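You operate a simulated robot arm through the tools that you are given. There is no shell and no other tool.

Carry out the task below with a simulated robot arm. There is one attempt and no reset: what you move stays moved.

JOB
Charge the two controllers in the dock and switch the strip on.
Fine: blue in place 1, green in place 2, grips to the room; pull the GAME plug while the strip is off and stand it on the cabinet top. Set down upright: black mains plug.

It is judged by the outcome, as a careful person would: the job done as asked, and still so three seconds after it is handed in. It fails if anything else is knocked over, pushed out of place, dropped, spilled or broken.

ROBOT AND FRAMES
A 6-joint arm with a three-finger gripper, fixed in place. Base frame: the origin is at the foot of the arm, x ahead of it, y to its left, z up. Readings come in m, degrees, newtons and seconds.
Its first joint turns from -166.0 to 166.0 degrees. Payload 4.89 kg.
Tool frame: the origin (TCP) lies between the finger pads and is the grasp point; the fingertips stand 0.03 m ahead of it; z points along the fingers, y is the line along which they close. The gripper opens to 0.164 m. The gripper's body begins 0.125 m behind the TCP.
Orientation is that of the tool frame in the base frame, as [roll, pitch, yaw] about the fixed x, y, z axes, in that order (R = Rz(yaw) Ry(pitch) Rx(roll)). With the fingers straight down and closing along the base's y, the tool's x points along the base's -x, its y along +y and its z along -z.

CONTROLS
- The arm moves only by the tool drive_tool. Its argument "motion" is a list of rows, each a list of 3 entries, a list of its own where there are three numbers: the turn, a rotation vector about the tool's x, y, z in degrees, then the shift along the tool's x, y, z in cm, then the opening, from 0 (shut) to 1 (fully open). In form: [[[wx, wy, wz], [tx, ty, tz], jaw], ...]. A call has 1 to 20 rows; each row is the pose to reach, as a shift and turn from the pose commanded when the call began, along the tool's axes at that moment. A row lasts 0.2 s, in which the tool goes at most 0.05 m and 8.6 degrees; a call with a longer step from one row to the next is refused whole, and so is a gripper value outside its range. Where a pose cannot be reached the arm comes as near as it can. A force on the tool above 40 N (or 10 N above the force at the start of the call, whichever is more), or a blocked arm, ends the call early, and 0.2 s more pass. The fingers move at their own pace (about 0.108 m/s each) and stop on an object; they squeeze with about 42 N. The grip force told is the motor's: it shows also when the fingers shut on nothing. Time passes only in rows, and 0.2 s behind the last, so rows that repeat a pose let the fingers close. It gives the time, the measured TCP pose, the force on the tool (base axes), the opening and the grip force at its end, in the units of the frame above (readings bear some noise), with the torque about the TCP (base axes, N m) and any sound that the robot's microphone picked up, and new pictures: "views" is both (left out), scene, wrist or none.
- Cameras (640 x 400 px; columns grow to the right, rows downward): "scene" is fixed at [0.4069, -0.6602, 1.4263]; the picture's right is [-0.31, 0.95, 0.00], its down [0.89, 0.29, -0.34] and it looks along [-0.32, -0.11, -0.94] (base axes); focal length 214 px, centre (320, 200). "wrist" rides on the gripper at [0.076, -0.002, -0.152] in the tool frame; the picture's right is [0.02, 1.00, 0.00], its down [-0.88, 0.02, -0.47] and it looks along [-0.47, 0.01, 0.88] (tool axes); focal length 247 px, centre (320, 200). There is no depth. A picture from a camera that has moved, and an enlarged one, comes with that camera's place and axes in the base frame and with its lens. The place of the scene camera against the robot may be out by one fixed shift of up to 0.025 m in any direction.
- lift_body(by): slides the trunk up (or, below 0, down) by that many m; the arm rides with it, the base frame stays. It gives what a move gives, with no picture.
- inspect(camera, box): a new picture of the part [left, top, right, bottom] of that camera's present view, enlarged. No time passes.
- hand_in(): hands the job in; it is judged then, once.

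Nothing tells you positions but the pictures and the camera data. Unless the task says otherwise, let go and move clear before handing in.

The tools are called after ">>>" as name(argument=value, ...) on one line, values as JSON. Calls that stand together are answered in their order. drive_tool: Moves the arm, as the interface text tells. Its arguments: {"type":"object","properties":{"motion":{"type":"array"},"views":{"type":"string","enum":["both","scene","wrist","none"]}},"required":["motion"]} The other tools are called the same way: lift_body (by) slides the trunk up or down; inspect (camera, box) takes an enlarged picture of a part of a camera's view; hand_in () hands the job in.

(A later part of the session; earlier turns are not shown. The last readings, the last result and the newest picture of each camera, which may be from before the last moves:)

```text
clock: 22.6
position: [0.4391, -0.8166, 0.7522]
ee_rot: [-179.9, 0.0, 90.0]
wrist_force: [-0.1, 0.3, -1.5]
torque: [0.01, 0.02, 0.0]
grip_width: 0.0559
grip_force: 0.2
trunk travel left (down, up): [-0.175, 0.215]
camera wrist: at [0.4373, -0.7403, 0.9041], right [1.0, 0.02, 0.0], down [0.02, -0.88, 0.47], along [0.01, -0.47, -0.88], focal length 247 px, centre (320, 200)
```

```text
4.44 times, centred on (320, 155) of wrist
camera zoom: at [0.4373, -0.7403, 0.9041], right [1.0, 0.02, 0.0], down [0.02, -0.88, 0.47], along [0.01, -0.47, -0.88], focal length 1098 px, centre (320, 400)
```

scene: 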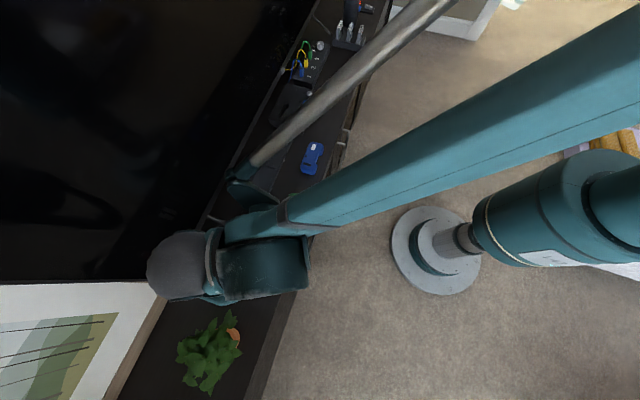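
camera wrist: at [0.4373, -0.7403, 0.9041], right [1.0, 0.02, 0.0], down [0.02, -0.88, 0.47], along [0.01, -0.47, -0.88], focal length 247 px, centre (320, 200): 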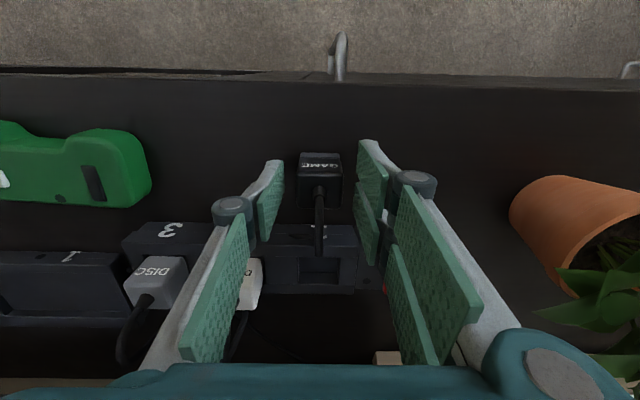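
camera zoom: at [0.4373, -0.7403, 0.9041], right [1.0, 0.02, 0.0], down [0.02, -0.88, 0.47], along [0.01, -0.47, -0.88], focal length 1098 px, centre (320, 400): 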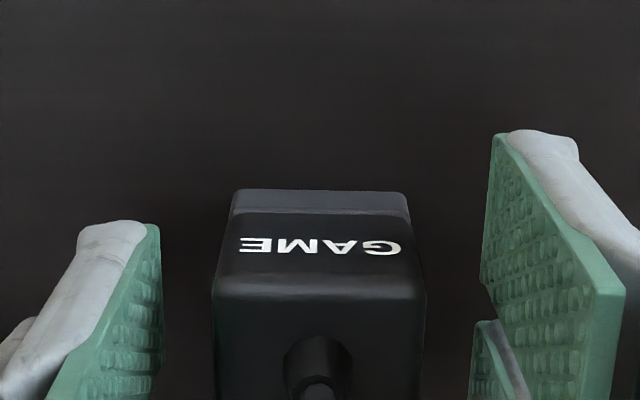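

The plug stands upright on its own. I rise straight up and take a look at everything.

>>> drive_tool(motion=[[[0, 0, 0], [0, 0, -1], 0.34], [[0, 0, 0], [0, 0, -3], 0.34], [[0, 0, 0], [0, 0, -5], 0.34], [[0, 0, 0], [0, 0, -8], 0.34], [[0, 0, 0], [0, 0, -11], 0.34], [[0, 0, 0], [0, 0, -14], 0.34], [[0, 0, 0], [0, 0, -14], 0.34]], views="wrist")

>>> inspect(camera="wrist", box=[220, 90, 420, 215])

```text
clock: 24.2
position: [0.4367, -0.8145, 0.8916]
ee_rot: [180.0, -0.1, 89.9]
wrist_force: [1.1, 0.3, 1.0]
torque: [-0.02, 0.0, 0.01]
grip_width: 0.0559
grip_force: 0.1
trunk travel left (down, up): [-0.175, 0.215]
camera wrist: at [0.4348, -0.7387, 1.0434], right [1.0, 0.02, 0.0], down [0.02, -0.88, 0.47], along [0.01, -0.47, -0.88], focal length 247 px, centre (320, 200)
```

wrist: 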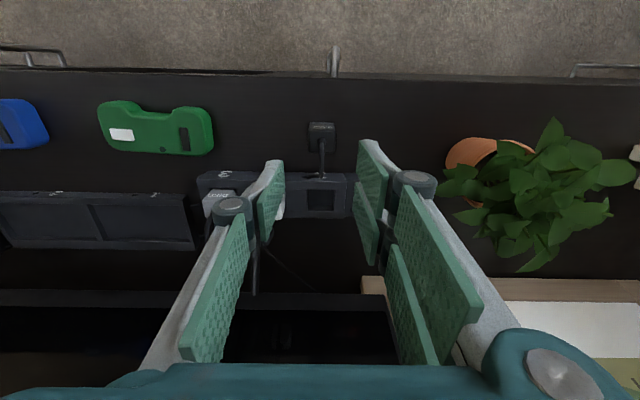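

```text
3.20 times, centred on (320, 152) of wrist
camera zoom: at [0.4348, -0.7387, 1.0434], right [1.0, 0.02, 0.0], down [0.02, -0.88, 0.47], along [0.01, -0.47, -0.88], focal length 790 px, centre (320, 352)
```

zoom: 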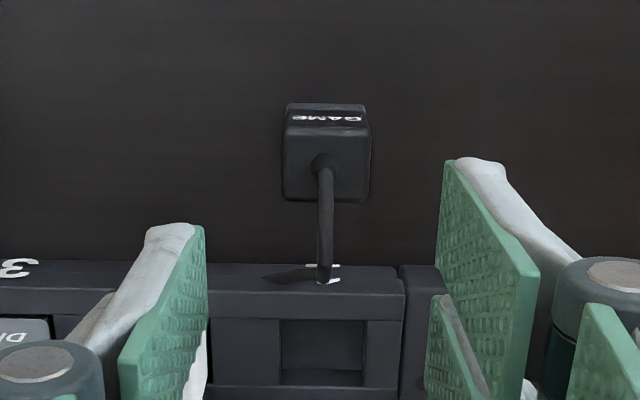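

The GAME plug is standing free. Next is the blue controller: I want the single finger on the room side (between the grips) and the finger pair on the TV side, so I yaw another 90° and move over between controllers and dock for a look.

>>> drive_tool(motion=[[[0, 0, 8.2], [0, -1.5, -1.5], 0.34], [[0, 0, 16.4], [0, -3, -3], 0.34], [[0, 0, 24.6], [0, -5, -4], 0.4], [[0, 0, 32.8], [0, -7, -5], 0.5], [[0, 0, 41], [0, -9, -6], 0.6], [[0, 0, 49.2], [0, -11, -6], 0.6], [[0, 0, 57.4], [0, -13, -6], 0.6], [[0, 0, 65.6], [-0.2, -15, -6], 0.6], [[0, 0, 73.8], [-0.5, -17, -6], 0.6], [[0, 0, 82], [-0.5, -18.7, -6], 0.6], [[0, 0, 90], [-0.5, -18.7, -6], 0.6], [[0, 0, 90], [-0.5, -18.7, -6], 0.6]], views="both")

```text
clock: 26.8
position: [0.2536, -0.8227, 0.9529]
ee_rot: [180.0, 0.0, -0.1]
wrist_force: [0.8, 0.4, 0.2]
torque: [0.0, -0.01, 0.03]
grip_width: 0.0986
grip_force: 0.1
trunk travel left (down, up): [-0.175, 0.215]
camera wrist: at [0.3289, -0.8204, 1.104], right [0.02, -1.0, 0.0], down [-0.88, -0.02, 0.47], along [-0.47, -0.01, -0.88], focal length 247 px, centre (320, 200)
```

scene: 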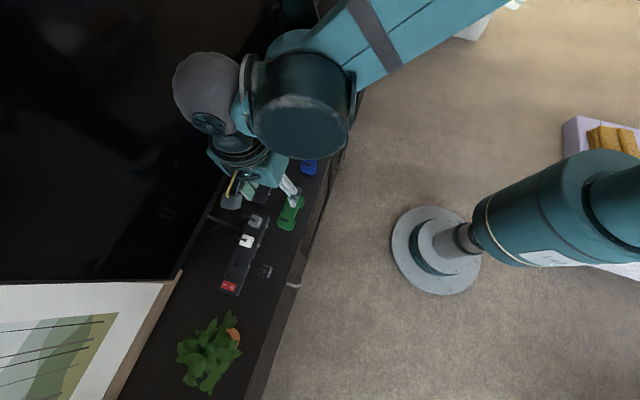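
wrist: 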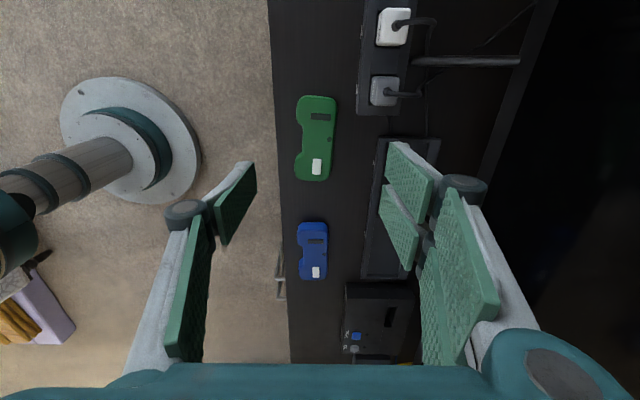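

>>> inspect(camera="wrist", box=[270, 80, 450, 195])

>>> inspect(camera="wrist", box=[270, 190, 430, 290])

>>> inspect(camera="wrist", box=[340, 0, 580, 150])

```text
3.48 times, centred on (360, 138) of wrist
camera zoom: at [0.3289, -0.8204, 1.104], right [0.02, -1.0, 0.0], down [-0.88, -0.02, 0.47], along [-0.47, -0.01, -0.88], focal length 859 px, centre (181, 417)
```

zoom: 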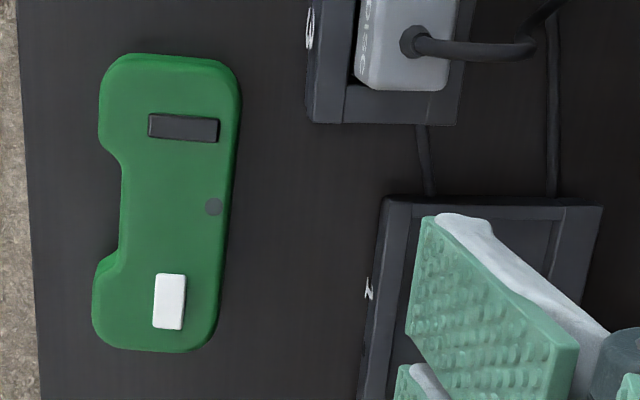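

```text
4.00 times, centred on (350, 240) of wrist
camera zoom: at [0.3289, -0.8204, 1.104], right [0.02, -1.0, 0.0], down [-0.88, -0.02, 0.47], along [-0.47, -0.01, -0.88], focal length 988 px, centre (200, 40)
```

zoom: 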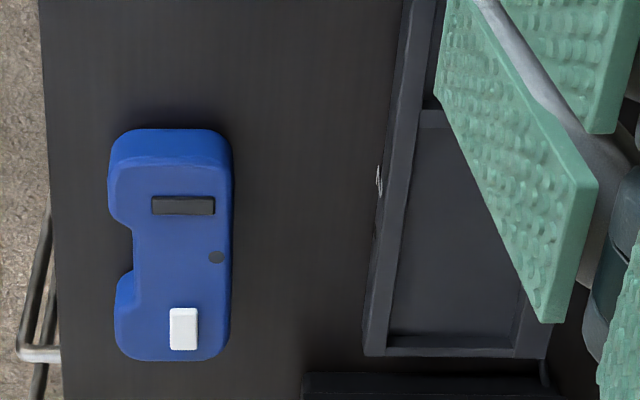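

```text
2.67 times, centred on (460, 75) of wrist
camera zoom: at [0.3289, -0.8204, 1.104], right [0.02, -1.0, 0.0], down [-0.88, -0.02, 0.47], along [-0.47, -0.01, -0.88], focal length 659 px, centre (-53, 533)
```

zoom: 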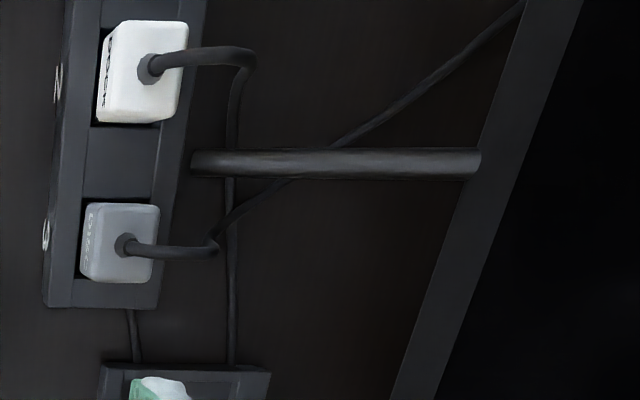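

Yaw 0 works, and from this view I read the TV bezel at about y -1.066, the blue controller at about (0.006, -0.815) with its waist ~4.8 cm wide. I'll move above the blue controller for a close check.

>>> drive_tool(motion=[[[0, 0, 0], [-4, 0, 0], 0.6], [[0, 0, 0], [-8, 0, 1], 0.6], [[0, 0, 0], [-12, 0, 3], 0.6], [[0, 0, 0], [-16, -0.2, 5], 0.6], [[0, 0, 0], [-20, -0.4, 7], 0.6], [[0, 0, 0], [-24, -0.5, 9], 0.6], [[0, 0, 0], [-24.8, -0.5, 10], 0.6], [[0, 0, 0], [-24.8, -0.5, 10], 0.6]], views="both")

>>> inspect(camera="wrist", box=[220, 80, 420, 205])

```text
clock: 28.6
position: [0.0048, -0.8183, 0.853]
ee_rot: [179.9, 0.0, -0.1]
wrist_force: [0.3, 0.4, 0.8]
torque: [0.01, -0.06, -0.02]
grip_width: 0.0984
grip_force: 0.1
trunk travel left (down, up): [-0.175, 0.215]
camera wrist: at [0.0808, -0.8167, 1.0044], right [0.02, -1.0, 0.0], down [-0.88, -0.02, 0.47], along [-0.47, -0.01, -0.88], focal length 247 px, centre (320, 200)
```

scene: 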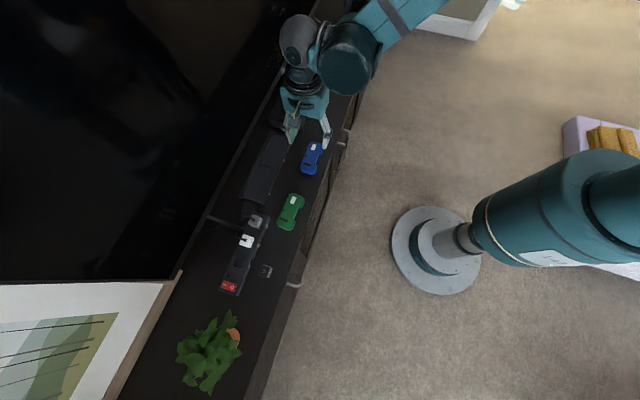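
wrist: 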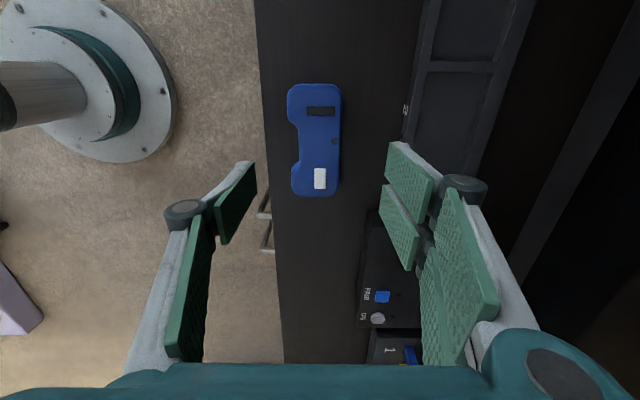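

```text
3.20 times, centred on (320, 142) of wrist
camera zoom: at [0.0808, -0.8167, 1.0044], right [0.02, -1.0, 0.0], down [-0.88, -0.02, 0.47], along [-0.47, -0.01, -0.88], focal length 790 px, centre (320, 384)
```

zoom: 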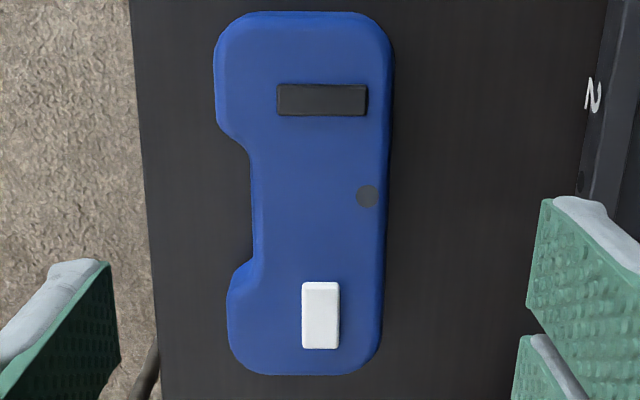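

The close view gives the blue controller centre ≈ (0.002, -0.812), waist centre y ≈ -0.818, top z ≈ 0.73, and it's square to the gripper. I'll descend around its waist to fingertip height ~1.3 cm above the cabinet.

>>> drive_tool(motion=[[[0, 0, 0], [-0.1, 0, 2], 0.6], [[0, 0, 0], [-0.1, 0, 4], 0.6], [[0, 0, 0], [-0.1, 0, 6], 0.6], [[0, 0, 0], [-0.1, 0, 8], 0.58], [[0, 0, 0], [-0.1, 0, 9.5], 0.55], [[0, 0, 0], [-0.1, 0, 10.5], 0.52], [[0, 0, 0], [-0.1, 0, 11], 0.5], [[0, 0, 0], [-0.1, 0, 11], 0.5]], views="wrist")

>>> inspect(camera="wrist", box=[220, 60, 460, 210])

```text
clock: 30.4
position: [0.0033, -0.8154, 0.741]
ee_rot: [-180.0, 0.0, -0.1]
wrist_force: [-0.1, -0.2, 0.6]
torque: [0.0, -0.03, 0.02]
grip_width: 0.082
grip_force: 0.0
trunk travel left (down, up): [-0.175, 0.215]
camera wrist: at [0.0793, -0.8141, 0.8941], right [0.02, -1.0, 0.0], down [-0.88, -0.02, 0.47], along [-0.47, -0.01, -0.88], focal length 247 px, centre (320, 200)
```

wrist: 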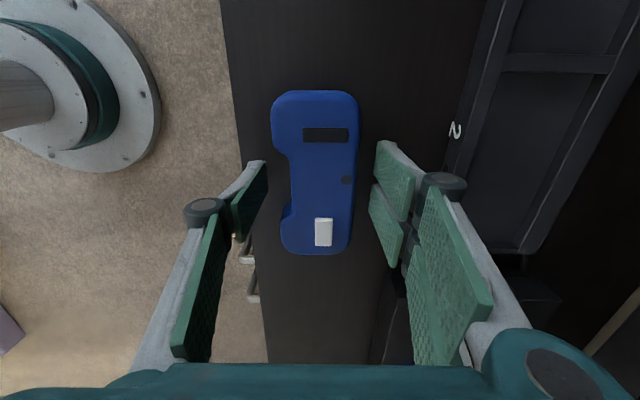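

```text
2.67 times, centred on (340, 135) of wrist
camera zoom: at [0.0793, -0.8141, 0.8941], right [0.02, -1.0, 0.0], down [-0.88, -0.02, 0.47], along [-0.47, -0.01, -0.88], focal length 659 px, centre (267, 373)
```

zoom: 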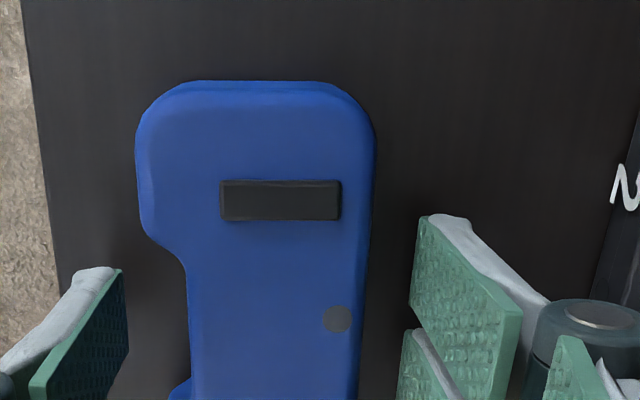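

The waist is between the pads, with the single finger within the notch. I close on it.

>>> drive_tool(motion=[[[0, 0, 0], [0, 0.15, 0], 0.4], [[0, 0, 0], [0, 0.15, 0], 0.33], [[0, 0, 0], [0, 0.15, 0], 0.25], [[0, 0, 0], [0, 0.15, 0], 0.2], [[0, 0, 0], [0, 0.15, 0], 0.2]], views="wrist")

>>> inspect(camera="wrist", box=[220, 60, 460, 210])

```text
clock: 31.6
position: [0.0039, -0.8179, 0.7416]
ee_rot: [-180.0, -0.1, -0.1]
wrist_force: [0.0, -0.4, 1.6]
torque: [-0.05, -0.03, 0.08]
grip_width: 0.0484
grip_force: 42.5
trunk travel left (down, up): [-0.175, 0.215]
camera wrist: at [0.0795, -0.816, 0.8943], right [0.02, -1.0, 0.0], down [-0.88, -0.02, 0.47], along [-0.47, -0.01, -0.88], focal length 247 px, centre (320, 200)
```

wrist: 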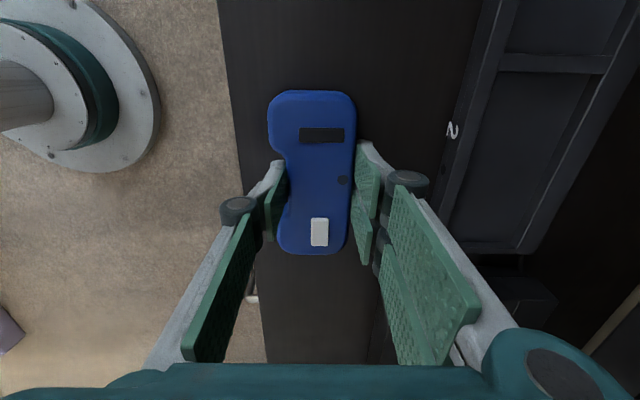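

```text
2.67 times, centred on (340, 135) of wrist
camera zoom: at [0.0795, -0.816, 0.8943], right [0.02, -1.0, 0.0], down [-0.88, -0.02, 0.47], along [-0.47, -0.01, -0.88], focal length 659 px, centre (267, 373)
```

zoom: 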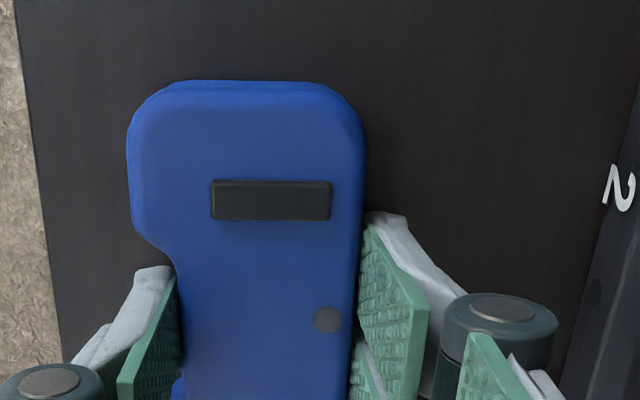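

Gripped at 48 mm. Before lifting I zoom on the dock from this pose to refine its position.

>>> inspect(camera="wrist", box=[420, 0, 640, 140])

>>> inspect(camera="wrist", box=[420, 120, 640, 260])

```text
2.86 times, centred on (530, 70) of wrist
camera zoom: at [0.0795, -0.816, 0.8943], right [0.02, -1.0, 0.0], down [-0.88, -0.02, 0.47], along [-0.47, -0.01, -0.88], focal length 706 px, centre (-280, 571)
```

zoom: 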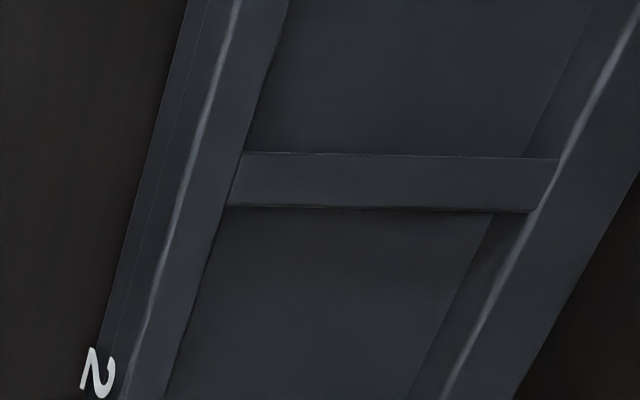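

```text
2.86 times, centred on (530, 190) of wrist
camera zoom: at [0.0795, -0.816, 0.8943], right [0.02, -1.0, 0.0], down [-0.88, -0.02, 0.47], along [-0.47, -0.01, -0.88], focal length 706 px, centre (-280, 229)
```

zoom: 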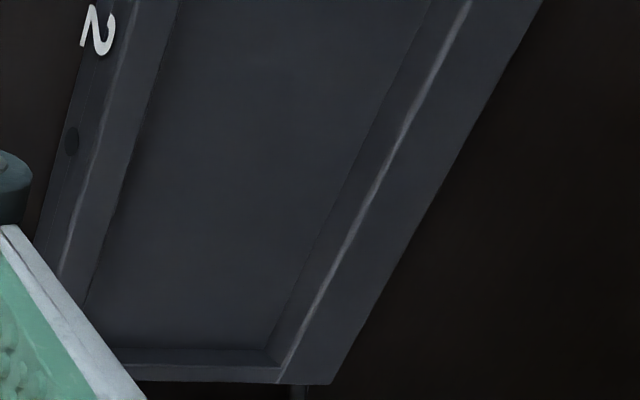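

>>> drive_tool(motion=[[[0, 0, 0], [0, 0, -0.5], 0.2], [[0, 0, 0], [0, 0, -1.5], 0.2], [[0, 0, 0], [0, 0, -3.5], 0.2], [[0, 0, 0], [0, 0, -6], 0.2], [[0, 0, 0], [0, 0, -9], 0.2], [[0, 0, 0], [0, 0, -12], 0.2], [[0, 0, 0], [0, 0, -12], 0.2]], views="wrist")

>>> inspect(camera="wrist", box=[380, 0, 640, 180])

>>> inspect(camera="wrist", box=[440, 100, 640, 300])

```text
clock: 33.2
position: [0.0047, -0.8192, 0.8615]
ee_rot: [-180.0, 0.0, -0.1]
wrist_force: [-0.1, 1.2, -1.6]
torque: [-0.02, -0.04, 0.01]
grip_width: 0.0483
grip_force: 41.7
trunk travel left (down, up): [-0.175, 0.215]
camera wrist: at [0.0808, -0.8172, 1.0134], right [0.02, -1.0, 0.0], down [-0.88, -0.02, 0.47], along [-0.47, -0.01, -0.88], focal length 247 px, centre (320, 200)
```

wrist: 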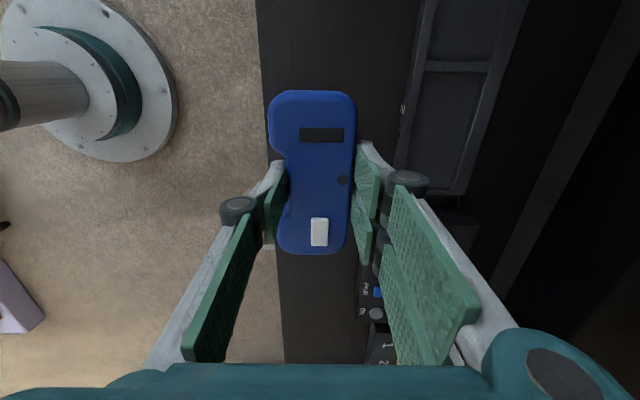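

```text
2.22 times, centred on (510, 90) of wrist
camera zoom: at [0.0808, -0.8172, 1.0134], right [0.02, -1.0, 0.0], down [-0.88, -0.02, 0.47], along [-0.47, -0.01, -0.88], focal length 549 px, centre (-102, 444)
```

zoom: 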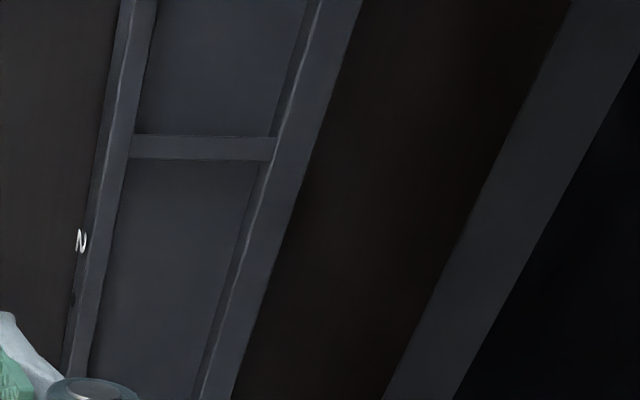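

```text
2.00 times, centred on (540, 200) of wrist
camera zoom: at [0.0808, -0.8172, 1.0134], right [0.02, -1.0, 0.0], down [-0.88, -0.02, 0.47], along [-0.47, -0.01, -0.88], focal length 494 px, centre (-120, 200)
```

zoom: 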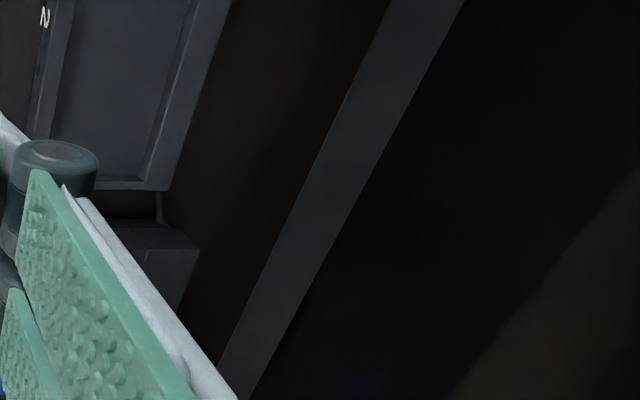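

From several views the TV face is at y ≈ -1.057, so a vertical gripper at the bay would pass uncomfortably close; tilting the tool 6° (top leaning to the room) gives over 2 cm clearance. The bay 1 opening is x 0.090–0.227, y about -0.928 to -0.996. I'll carry blue above bay 1 with that tilt.

>>> drive_tool(motion=[[[-2, 0, 0], [2, 1.5, 0], 0.2], [[-4, 0, 0], [4, 3, 0], 0.2], [[-6, 0, 0], [6, 5, 0], 0.2], [[-6, 0, 0], [8.5, 7, 0], 0.2], [[-6, 0, 0], [11, 9, 0], 0.2], [[-6, 0, 0], [13, 11, 0], 0.2], [[-6, 0, 0], [15, 12.5, 0], 0.2], [[-6, 0, 0], [15.6, 13.5, 1], 0.2], [[-6, 0, 0], [15.6, 14.2, 3], 0.2], [[-6, 0, 0], [15.6, 14.2, 5], 0.2], [[-6, 0, 0], [15.6, 14.2, 5], 0.2]], views="both")

>>> inspect(camera="wrist", box=[200, 0, 460, 260])

```text
clock: 35.6
position: [0.1595, -0.9606, 0.811]
ee_rot: [174.0, 0.0, 0.0]
wrist_force: [0.0, -0.2, -2.6]
torque: [0.02, -0.01, 0.02]
grip_width: 0.0485
grip_force: 42.3
trunk travel left (down, up): [-0.175, 0.215]
camera wrist: at [0.2353, -0.943, 0.9619], right [0.02, -0.99, 0.1], down [-0.88, 0.03, 0.47], along [-0.47, -0.1, -0.88], focal length 247 px, centre (320, 200)
```

scene: 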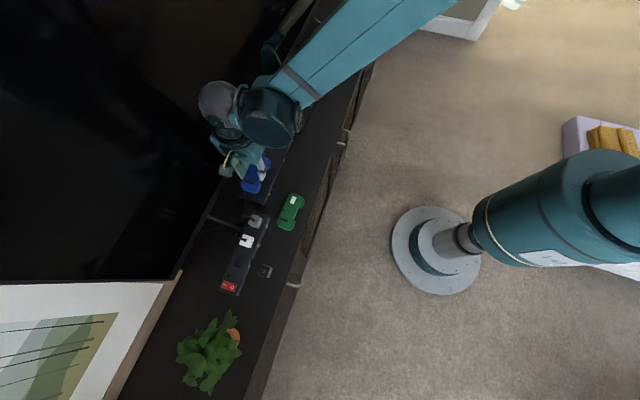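
wrist: 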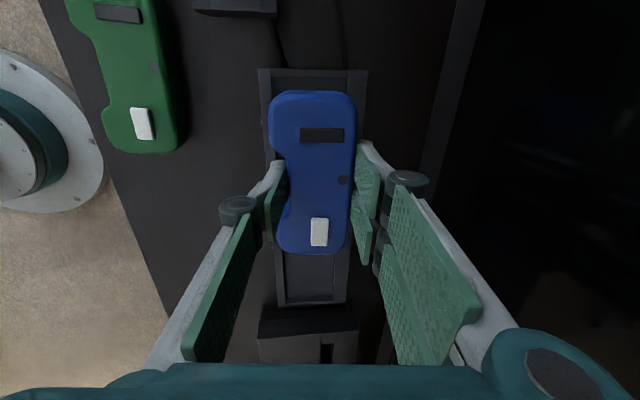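

```text
1.54 times, centred on (330, 130) of wrist
camera zoom: at [0.2353, -0.943, 0.9619], right [0.02, -0.99, 0.1], down [-0.88, 0.03, 0.47], along [-0.47, -0.1, -0.88], focal length 380 px, centre (305, 308)
```

zoom: 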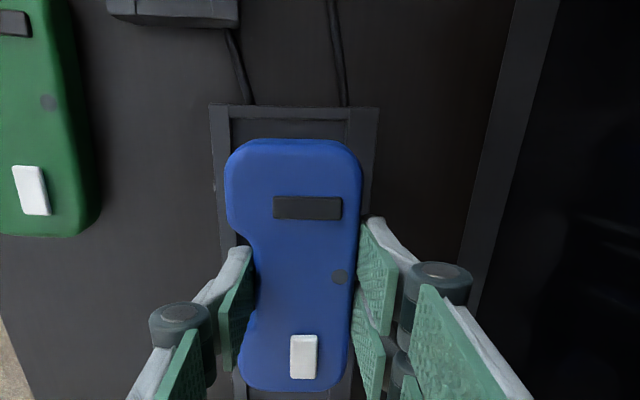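

The controller hangs over bay 1, nearly aligned; TV clearance is about 2.4 cm. I'll nudge +1 mm in x and lower vertically to about 1 cm above the rim, then recheck.

>>> drive_tool(motion=[[[0, 0, 0], [0.1, -0.1, 1], 0.2], [[0, 0, 0], [0.1, -0.21, 2], 0.2], [[0, 0, 0], [0.1, -0.31, 3], 0.2], [[0, 0, 0], [0.1, -0.38, 3.6], 0.2], [[0, 0, 0], [0.1, -0.38, 3.6], 0.2]], views="wrist")

>>> inspect(camera="wrist", box=[240, 40, 400, 140])

>>> inspect(camera="wrist", box=[240, 220, 400, 320])

```text
clock: 36.8
position: [0.1596, -0.9619, 0.7758]
ee_rot: [174.0, -0.1, 0.0]
wrist_force: [-0.5, 0.2, -2.3]
torque: [0.02, 0.01, 0.01]
grip_width: 0.0484
grip_force: 42.6
trunk travel left (down, up): [-0.175, 0.215]
camera wrist: at [0.2364, -0.9439, 0.9265], right [0.02, -0.99, 0.1], down [-0.88, 0.03, 0.47], along [-0.47, -0.1, -0.88], focal length 247 px, centre (320, 200)
```

wrist: 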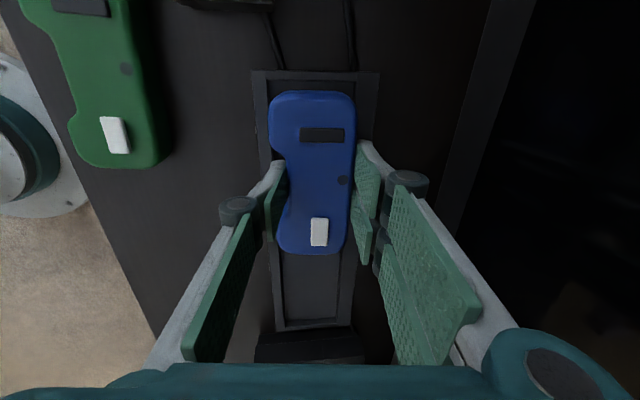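

```text
4.00 times, centred on (320, 90) of wrist
camera zoom: at [0.2364, -0.9439, 0.9265], right [0.02, -0.99, 0.1], down [-0.88, 0.03, 0.47], along [-0.47, -0.1, -0.88], focal length 988 px, centre (320, 640)
```

zoom: 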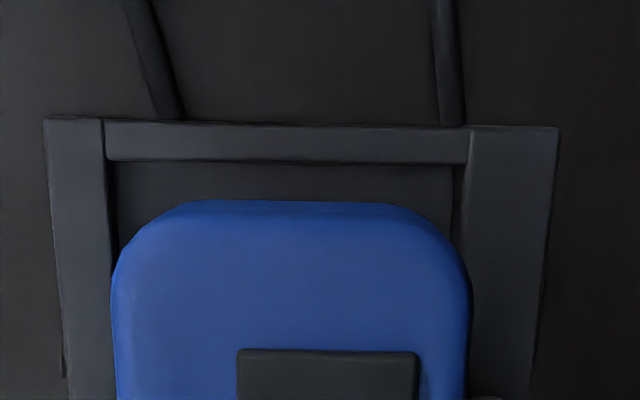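

```text
4.00 times, centred on (320, 270) of wrist
camera zoom: at [0.2364, -0.9439, 0.9265], right [0.02, -0.99, 0.1], down [-0.88, 0.03, 0.47], along [-0.47, -0.1, -0.88], focal length 988 px, centre (320, -80)
```

zoom: 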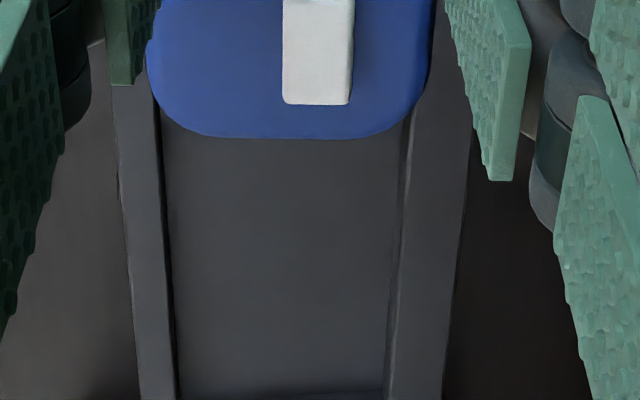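

The gaps are even on all sides (about 3–4 mm). I'll lower into the bay in small steps.

>>> drive_tool(motion=[[[0, 0, 0], [0.05, -0.04, 0.4], 0.2], [[0, 0, 0], [0.05, -0.08, 0.8], 0.2], [[0, 0, 0], [0.05, -0.13, 1.2], 0.2], [[0, 0, 0], [0.05, -0.15, 1.4], 0.2], [[0, 0, 0], [0.05, -0.15, 1.4], 0.2]], views="wrist")

>>> inspect(camera="wrist", box=[240, 40, 400, 140])

>>> inspect(camera="wrist", box=[240, 180, 400, 280])

```text
clock: 38.0
position: [0.1598, -0.9599, 0.7616]
ee_rot: [174.0, 0.0, 0.0]
wrist_force: [-0.5, 0.0, -2.2]
torque: [0.02, 0.0, 0.03]
grip_width: 0.0482
grip_force: 42.1
trunk travel left (down, up): [-0.175, 0.215]
camera wrist: at [0.2368, -0.9429, 0.9121], right [0.02, -0.99, 0.1], down [-0.88, 0.03, 0.47], along [-0.47, -0.1, -0.88], focal length 247 px, centre (320, 200)
```

wrist: 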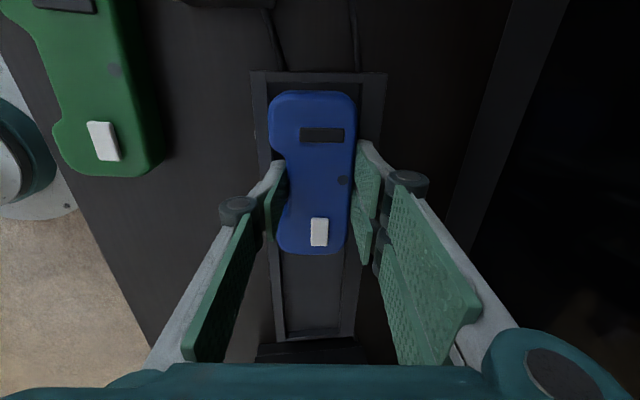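

```text
4.00 times, centred on (320, 90) of wrist
camera zoom: at [0.2368, -0.9429, 0.9121], right [0.02, -0.99, 0.1], down [-0.88, 0.03, 0.47], along [-0.47, -0.1, -0.88], focal length 988 px, centre (320, 640)
```

zoom: 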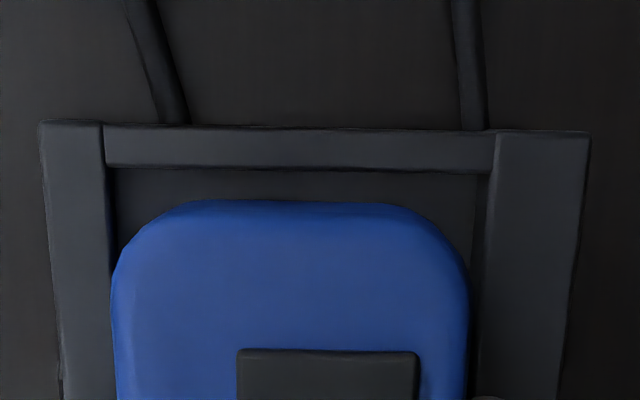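

```text
4.00 times, centred on (320, 230) of wrist
camera zoom: at [0.2368, -0.9429, 0.9121], right [0.02, -0.99, 0.1], down [-0.88, 0.03, 0.47], along [-0.47, -0.1, -0.88], focal length 988 px, centre (320, 80)
```

zoom: 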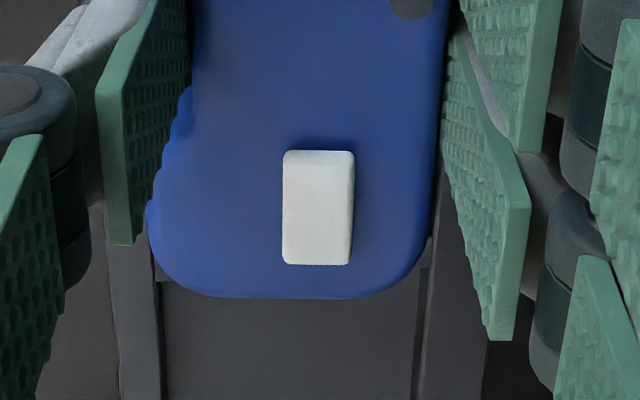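

>>> drive_tool(motion=[[[0, 0, 0], [0.08, 0.05, 0.1], 0.2], [[0, 0, 0], [0.08, 0.03, 0.3], 0.2], [[0, 0, 0], [0.08, 0.01, 0.5], 0.2], [[0, 0, 0], [0.08, 0.01, 0.5], 0.2]], views="wrist")

>>> inspect(camera="wrist", box=[240, 40, 400, 140])

```text
clock: 39.0
position: [0.1605, -0.9607, 0.7562]
ee_rot: [173.9, 0.0, 0.0]
wrist_force: [3.9, -5.4, 21.6]
torque: [0.51, -0.03, -0.07]
grip_width: 0.0486
grip_force: 41.8
trunk travel left (down, up): [-0.175, 0.215]
camera wrist: at [0.237, -0.9431, 0.9083], right [0.02, -0.99, 0.11], down [-0.88, 0.03, 0.47], along [-0.47, -0.1, -0.88], focal length 247 px, centre (320, 200)
```

wrist: 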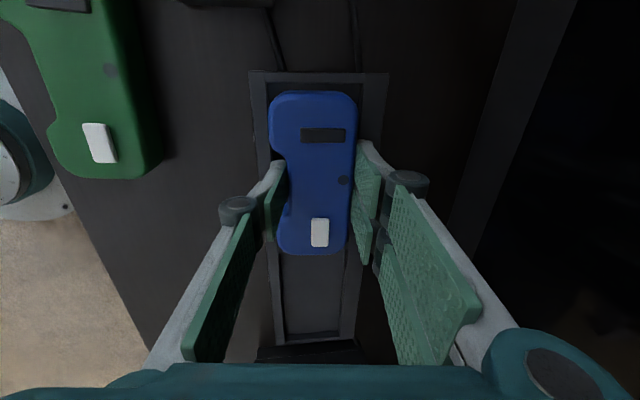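

```text
4.00 times, centred on (320, 90) of wrist
camera zoom: at [0.237, -0.9431, 0.9083], right [0.02, -0.99, 0.11], down [-0.88, 0.03, 0.47], along [-0.47, -0.1, -0.88], focal length 988 px, centre (320, 640)
```

zoom: 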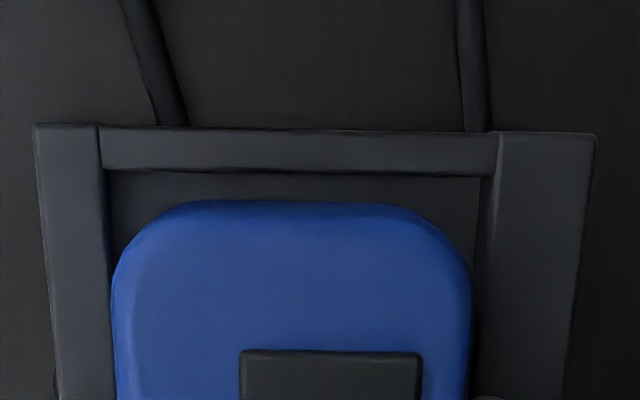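

Contact with the bay floor is at the room-side edge (force up, torque consistent). I'll ease off and roll the tool 3° back toward vertical about that edge so the far side is nearly down before release.

>>> drive_tool(motion=[[[0, 0, 0], [0, 0.01, -0.1], 0.2], [[1, 0, 0], [0, 0.07, -0.06], 0.2], [[2, 0, 0], [0, 0.14, 0], 0.2], [[3, 0, 0], [0, 0.21, 0.06], 0.2], [[3, 0, 0], [0, 0.21, 0.06], 0.2]], views="wrist")

>>> inspect(camera="wrist", box=[240, 40, 400, 140])

```text
clock: 40.2
position: [0.1611, -0.9618, 0.7545]
ee_rot: [177.0, 0.0, -0.1]
wrist_force: [0.4, 0.6, -0.3]
torque: [0.07, -0.09, 0.02]
grip_width: 0.0488
grip_force: 42.0
trunk travel left (down, up): [-0.175, 0.215]
camera wrist: at [0.2371, -0.9531, 0.9073], right [0.02, -1.0, 0.05], down [-0.88, 0.01, 0.47], along [-0.47, -0.06, -0.88], focal length 247 px, centre (320, 200)
```

wrist: 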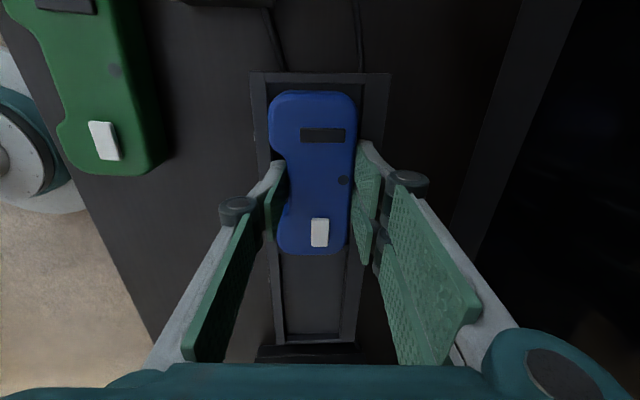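

```text
4.00 times, centred on (320, 90) of wrist
camera zoom: at [0.2371, -0.9531, 0.9073], right [0.02, -1.0, 0.05], down [-0.88, 0.01, 0.47], along [-0.47, -0.06, -0.88], focal length 988 px, centre (320, 640)
```

zoom: 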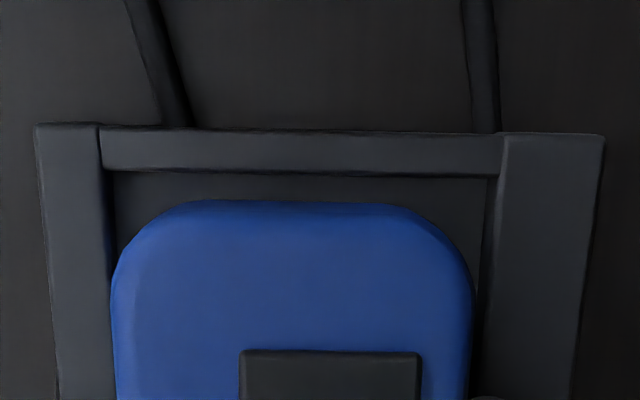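

>>> drive_tool(motion=[[[0, 0, 0], [0, 0, 0], 0.3], [[0, 0, 0], [0, 0, 0], 0.32], [[0, 0, 0], [0, 0, 0], 0.34], [[0, 0, 0], [0, 0, 0], 0.35], [[0, 0, 0], [0, 0, 0], 0.35]], views="wrist")

>>> inspect(camera="wrist", box=[220, 40, 420, 165])

>>> inspect(camera="wrist", box=[220, 160, 420, 285])

```text
clock: 41.4
position: [0.1606, -0.963, 0.7555]
ee_rot: [177.0, 0.1, 0.0]
wrist_force: [-0.2, 0.2, 0.9]
torque: [0.01, -0.01, -0.02]
grip_width: 0.057
grip_force: 0.0
trunk travel left (down, up): [-0.175, 0.215]
camera wrist: at [0.2372, -0.9531, 0.9074], right [0.02, -1.0, 0.05], down [-0.88, 0.01, 0.47], along [-0.47, -0.06, -0.88], focal length 247 px, centre (320, 200)
```

wrist: 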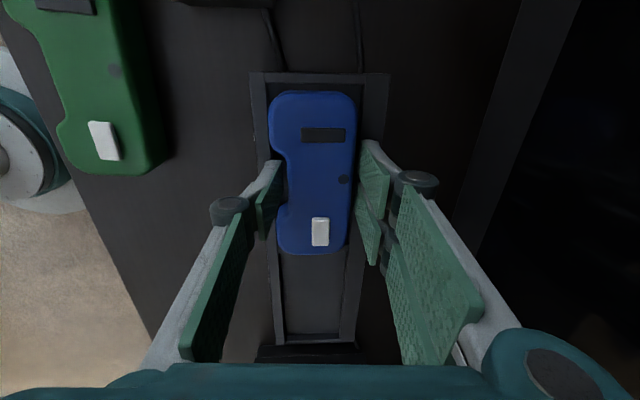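

```text
3.20 times, centred on (320, 102) of wrist
camera zoom: at [0.2372, -0.9531, 0.9074], right [0.02, -1.0, 0.05], down [-0.88, 0.01, 0.47], along [-0.47, -0.06, -0.88], focal length 790 px, centre (320, 512)
```

zoom: 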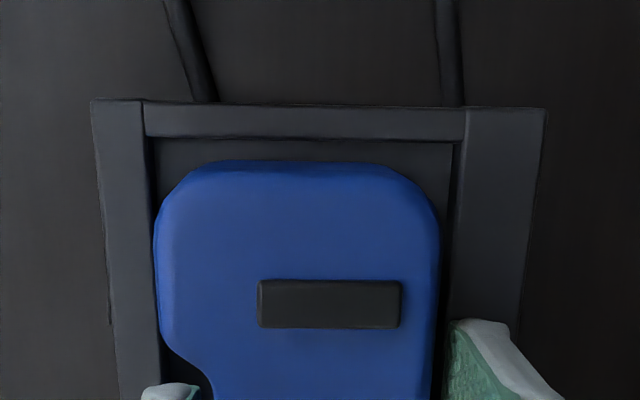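

```text
3.20 times, centred on (320, 222) of wrist
camera zoom: at [0.2372, -0.9531, 0.9074], right [0.02, -1.0, 0.05], down [-0.88, 0.01, 0.47], along [-0.47, -0.06, -0.88], focal length 790 px, centre (320, 128)
```

zoom: 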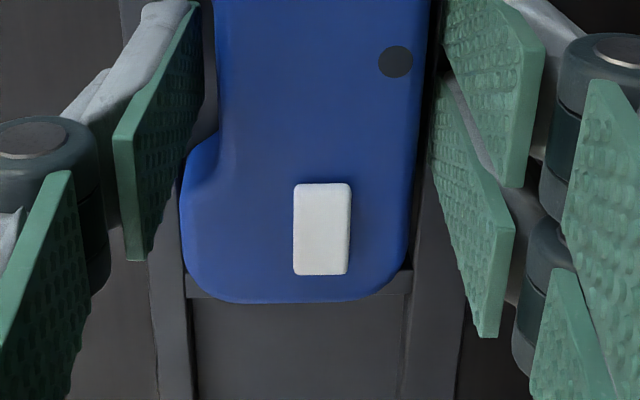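

The blue controller is released in bay 1. I rise straight up and check that it is seated flat.

>>> drive_tool(motion=[[[0, 0, 0], [0, 0.03, -0.5], 0.35], [[0, 0, 0], [0, 0.08, -1.5], 0.35], [[0, 0, 0], [0, 0.16, -3], 0.35], [[0, 0, 0], [0, 0.26, -5], 0.35], [[0, 0, 0], [0, 0.42, -8], 0.4], [[0, 0, 0], [0, 0.57, -11], 0.5], [[0, 0, 0], [0, 0.68, -13], 0.6], [[0, 0, 0], [0, 0.68, -13], 0.6]], views="both")

>>> inspect(camera="wrist", box=[240, 70, 400, 230])

```text
clock: 43.2
position: [0.1605, -0.9624, 0.8873]
ee_rot: [177.0, 0.0, 0.1]
wrist_force: [0.1, -0.3, -1.0]
torque: [-0.04, -0.04, -0.01]
grip_width: 0.0984
grip_force: 0.1
trunk travel left (down, up): [-0.175, 0.215]
camera wrist: at [0.2369, -0.9527, 1.0396], right [0.02, -1.0, 0.05], down [-0.88, 0.01, 0.47], along [-0.47, -0.06, -0.88], focal length 247 px, centre (320, 200)
```

scene: 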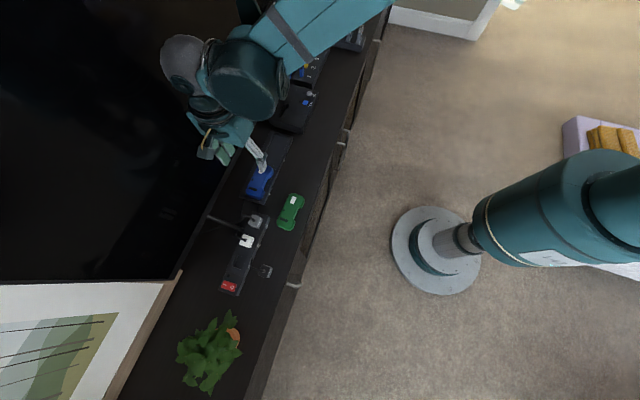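
wrist: 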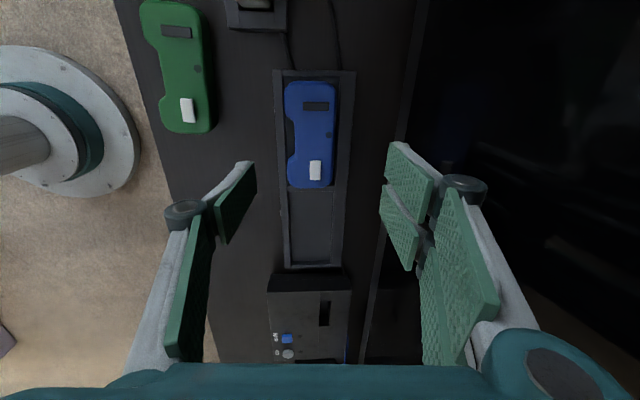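

```text
2.50 times, centred on (320, 150) of wrist
camera zoom: at [0.2369, -0.9527, 1.0396], right [0.02, -1.0, 0.05], down [-0.88, 0.01, 0.47], along [-0.47, -0.06, -0.88], focal length 617 px, centre (320, 325)
```

zoom: 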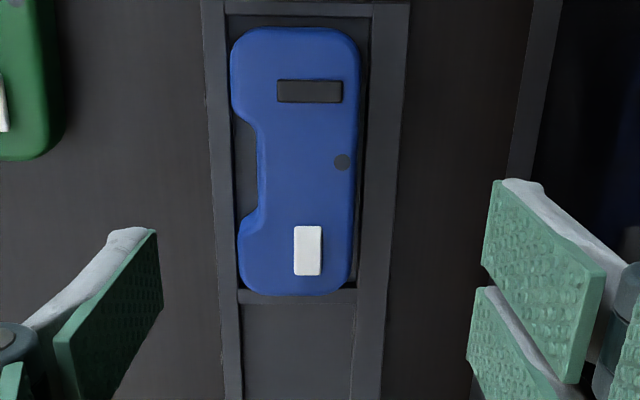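

Blue sits flat in place 1. Now I move over the green controller, returning the tool to vertical.

>>> drive_tool(motion=[[[0, 0, 0], [1, -3, 0], 0.6], [[1, 0, 0], [2, -6, 0], 0.6], [[2, 0, 0], [3.5, -9, 0.2], 0.6], [[3, 0, 0], [5, -12, 0.4], 0.6], [[3, 0, 0], [6.65, -14.4, 0.7], 0.6], [[3, 0, 0], [6.65, -14.4, 0.7], 0.6]], views="wrist")

>>> inspect(camera="wrist", box=[220, 70, 420, 205])

```text
clock: 44.6
position: [0.2269, -0.8197, 0.869]
ee_rot: [-180.0, 0.0, -0.1]
wrist_force: [-0.3, -0.3, -0.1]
torque: [-0.03, -0.01, 0.02]
grip_width: 0.0984
grip_force: 0.1
trunk travel left (down, up): [-0.175, 0.215]
camera wrist: at [0.3035, -0.8179, 1.022], right [0.02, -1.0, 0.0], down [-0.88, -0.02, 0.47], along [-0.47, -0.01, -0.88], focal length 247 px, centre (320, 200)
```

wrist: 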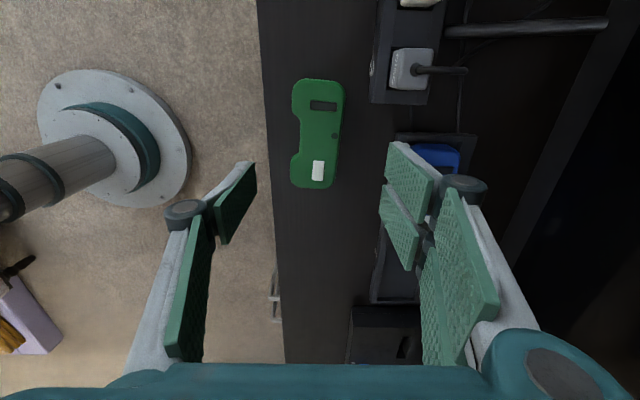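

```text
2.96 times, centred on (320, 138) of wrist
camera zoom: at [0.3035, -0.8179, 1.022], right [0.02, -1.0, 0.0], down [-0.88, -0.02, 0.47], along [-0.47, -0.01, -0.88], focal length 732 px, centre (320, 385)
```

zoom: 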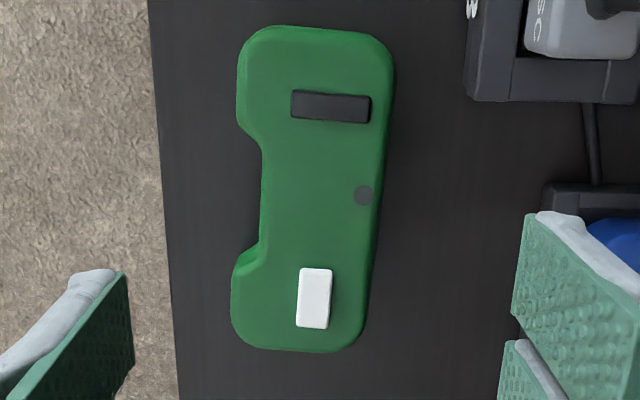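

The green controller is turned about 4° clockwise relative to the gripper, with waist centre near (0.229, -0.819). I'll yaw 4° to match it and descend around its waist.

>>> drive_tool(motion=[[[0, 0, 2], [0.1, -0.05, 1], 0.6], [[0, 0, 4.2], [0.17, -0.08, 3], 0.6], [[0, 0, 4.2], [0.17, -0.08, 5], 0.6], [[0, 0, 4.2], [0.17, -0.08, 7.5], 0.6], [[0, 0, 4.2], [0.17, -0.08, 9.5], 0.57], [[0, 0, 4.2], [0.17, -0.08, 11.5], 0.53], [[0, 0, 4.2], [0.17, -0.08, 12.6], 0.5], [[0, 0, 4.2], [0.17, -0.08, 12.6], 0.5]], views="wrist")

>>> inspect(camera="wrist", box=[220, 60, 460, 210])

```text
clock: 46.4
position: [0.2305, -0.8193, 0.7434]
ee_rot: [-179.9, 0.2, -4.2]
wrist_force: [0.2, 0.2, 0.5]
torque: [0.03, 0.0, -0.03]
grip_width: 0.0821
grip_force: 0.1
trunk travel left (down, up): [-0.175, 0.215]
camera wrist: at [0.3064, -0.8239, 0.8968], right [-0.05, -1.0, 0.0], down [-0.88, 0.05, 0.47], along [-0.47, 0.02, -0.88], focal length 247 px, centre (320, 200)
```

wrist: 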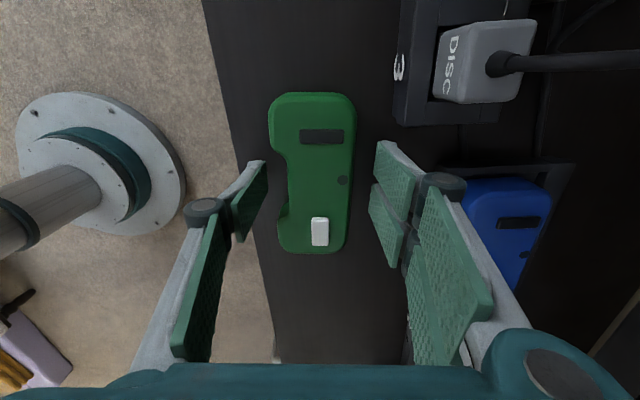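

```text
2.67 times, centred on (340, 135) of wrist
camera zoom: at [0.3064, -0.8239, 0.8968], right [-0.05, -1.0, 0.0], down [-0.88, 0.05, 0.47], along [-0.47, 0.02, -0.88], focal length 659 px, centre (267, 373)
```

zoom: 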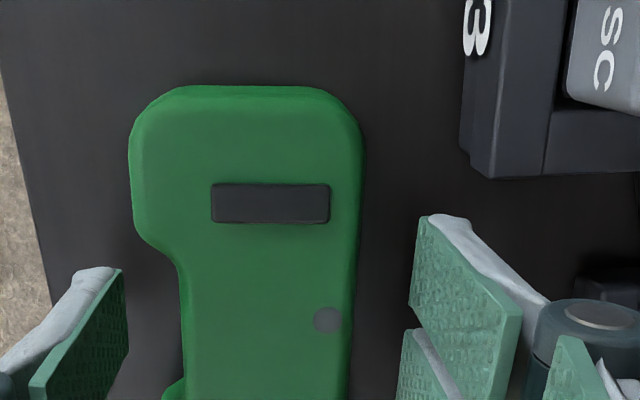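

Green is aligned just as blue was. I close on its waist.

>>> drive_tool(motion=[[[0, 0, 0], [0, 0, 0], 0.4], [[0, 0, 0], [0, 0, 0], 0.33], [[0, 0, 0], [0, 0, 0], 0.25], [[0, 0, 0], [0, 0, 0], 0.2], [[0, 0, 0], [0, 0, 0], 0.2]], views="wrist")

>>> inspect(camera="wrist", box=[220, 60, 460, 210])

```text
clock: 47.6
position: [0.2302, -0.821, 0.7442]
ee_rot: [180.0, -0.1, -4.2]
wrist_force: [-0.1, 0.6, 1.1]
torque: [0.04, -0.05, 0.02]
grip_width: 0.0484
grip_force: 41.9
trunk travel left (down, up): [-0.175, 0.215]
camera wrist: at [0.3064, -0.8238, 0.8971], right [-0.05, -1.0, 0.0], down [-0.88, 0.05, 0.47], along [-0.47, 0.02, -0.88], focal length 247 px, centre (320, 200)
```

wrist: 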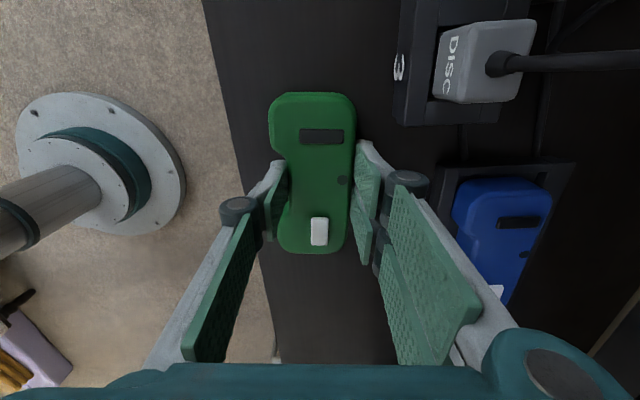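

```text
2.67 times, centred on (340, 135) of wrist
camera zoom: at [0.3064, -0.8238, 0.8971], right [-0.05, -1.0, 0.0], down [-0.88, 0.05, 0.47], along [-0.47, 0.02, -0.88], focal length 659 px, centre (267, 373)
```

zoom: 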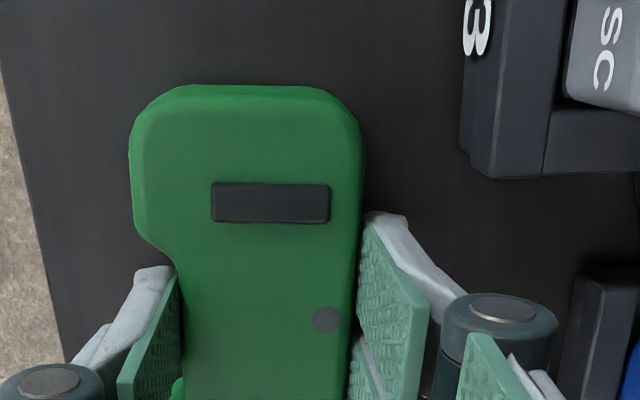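

Gripped at 48 mm. I lift and turn it back square to the dock.

>>> drive_tool(motion=[[[0, 0, 0], [0, 0, -0.5], 0.2], [[0, 0, 0], [0, 0, -2], 0.2], [[0, 0, 0], [0, 0, -4.5], 0.2], [[0, 0, 0], [0, 0, -7.5], 0.2], [[0, 0, -2], [0, 0, -10.5], 0.2], [[0, 0, -4.2], [0, 0, -13], 0.2], [[0, 0, -4.2], [0, 0, -13], 0.2]], views="none")

```text
clock: 49.2
position: [0.2274, -0.8183, 0.8743]
ee_rot: [180.0, 0.0, -0.1]
wrist_force: [0.2, -0.2, -2.9]
torque: [-0.07, -0.06, -0.04]
grip_width: 0.0484
grip_force: 42.1
trunk travel left (down, up): [-0.175, 0.215]
```

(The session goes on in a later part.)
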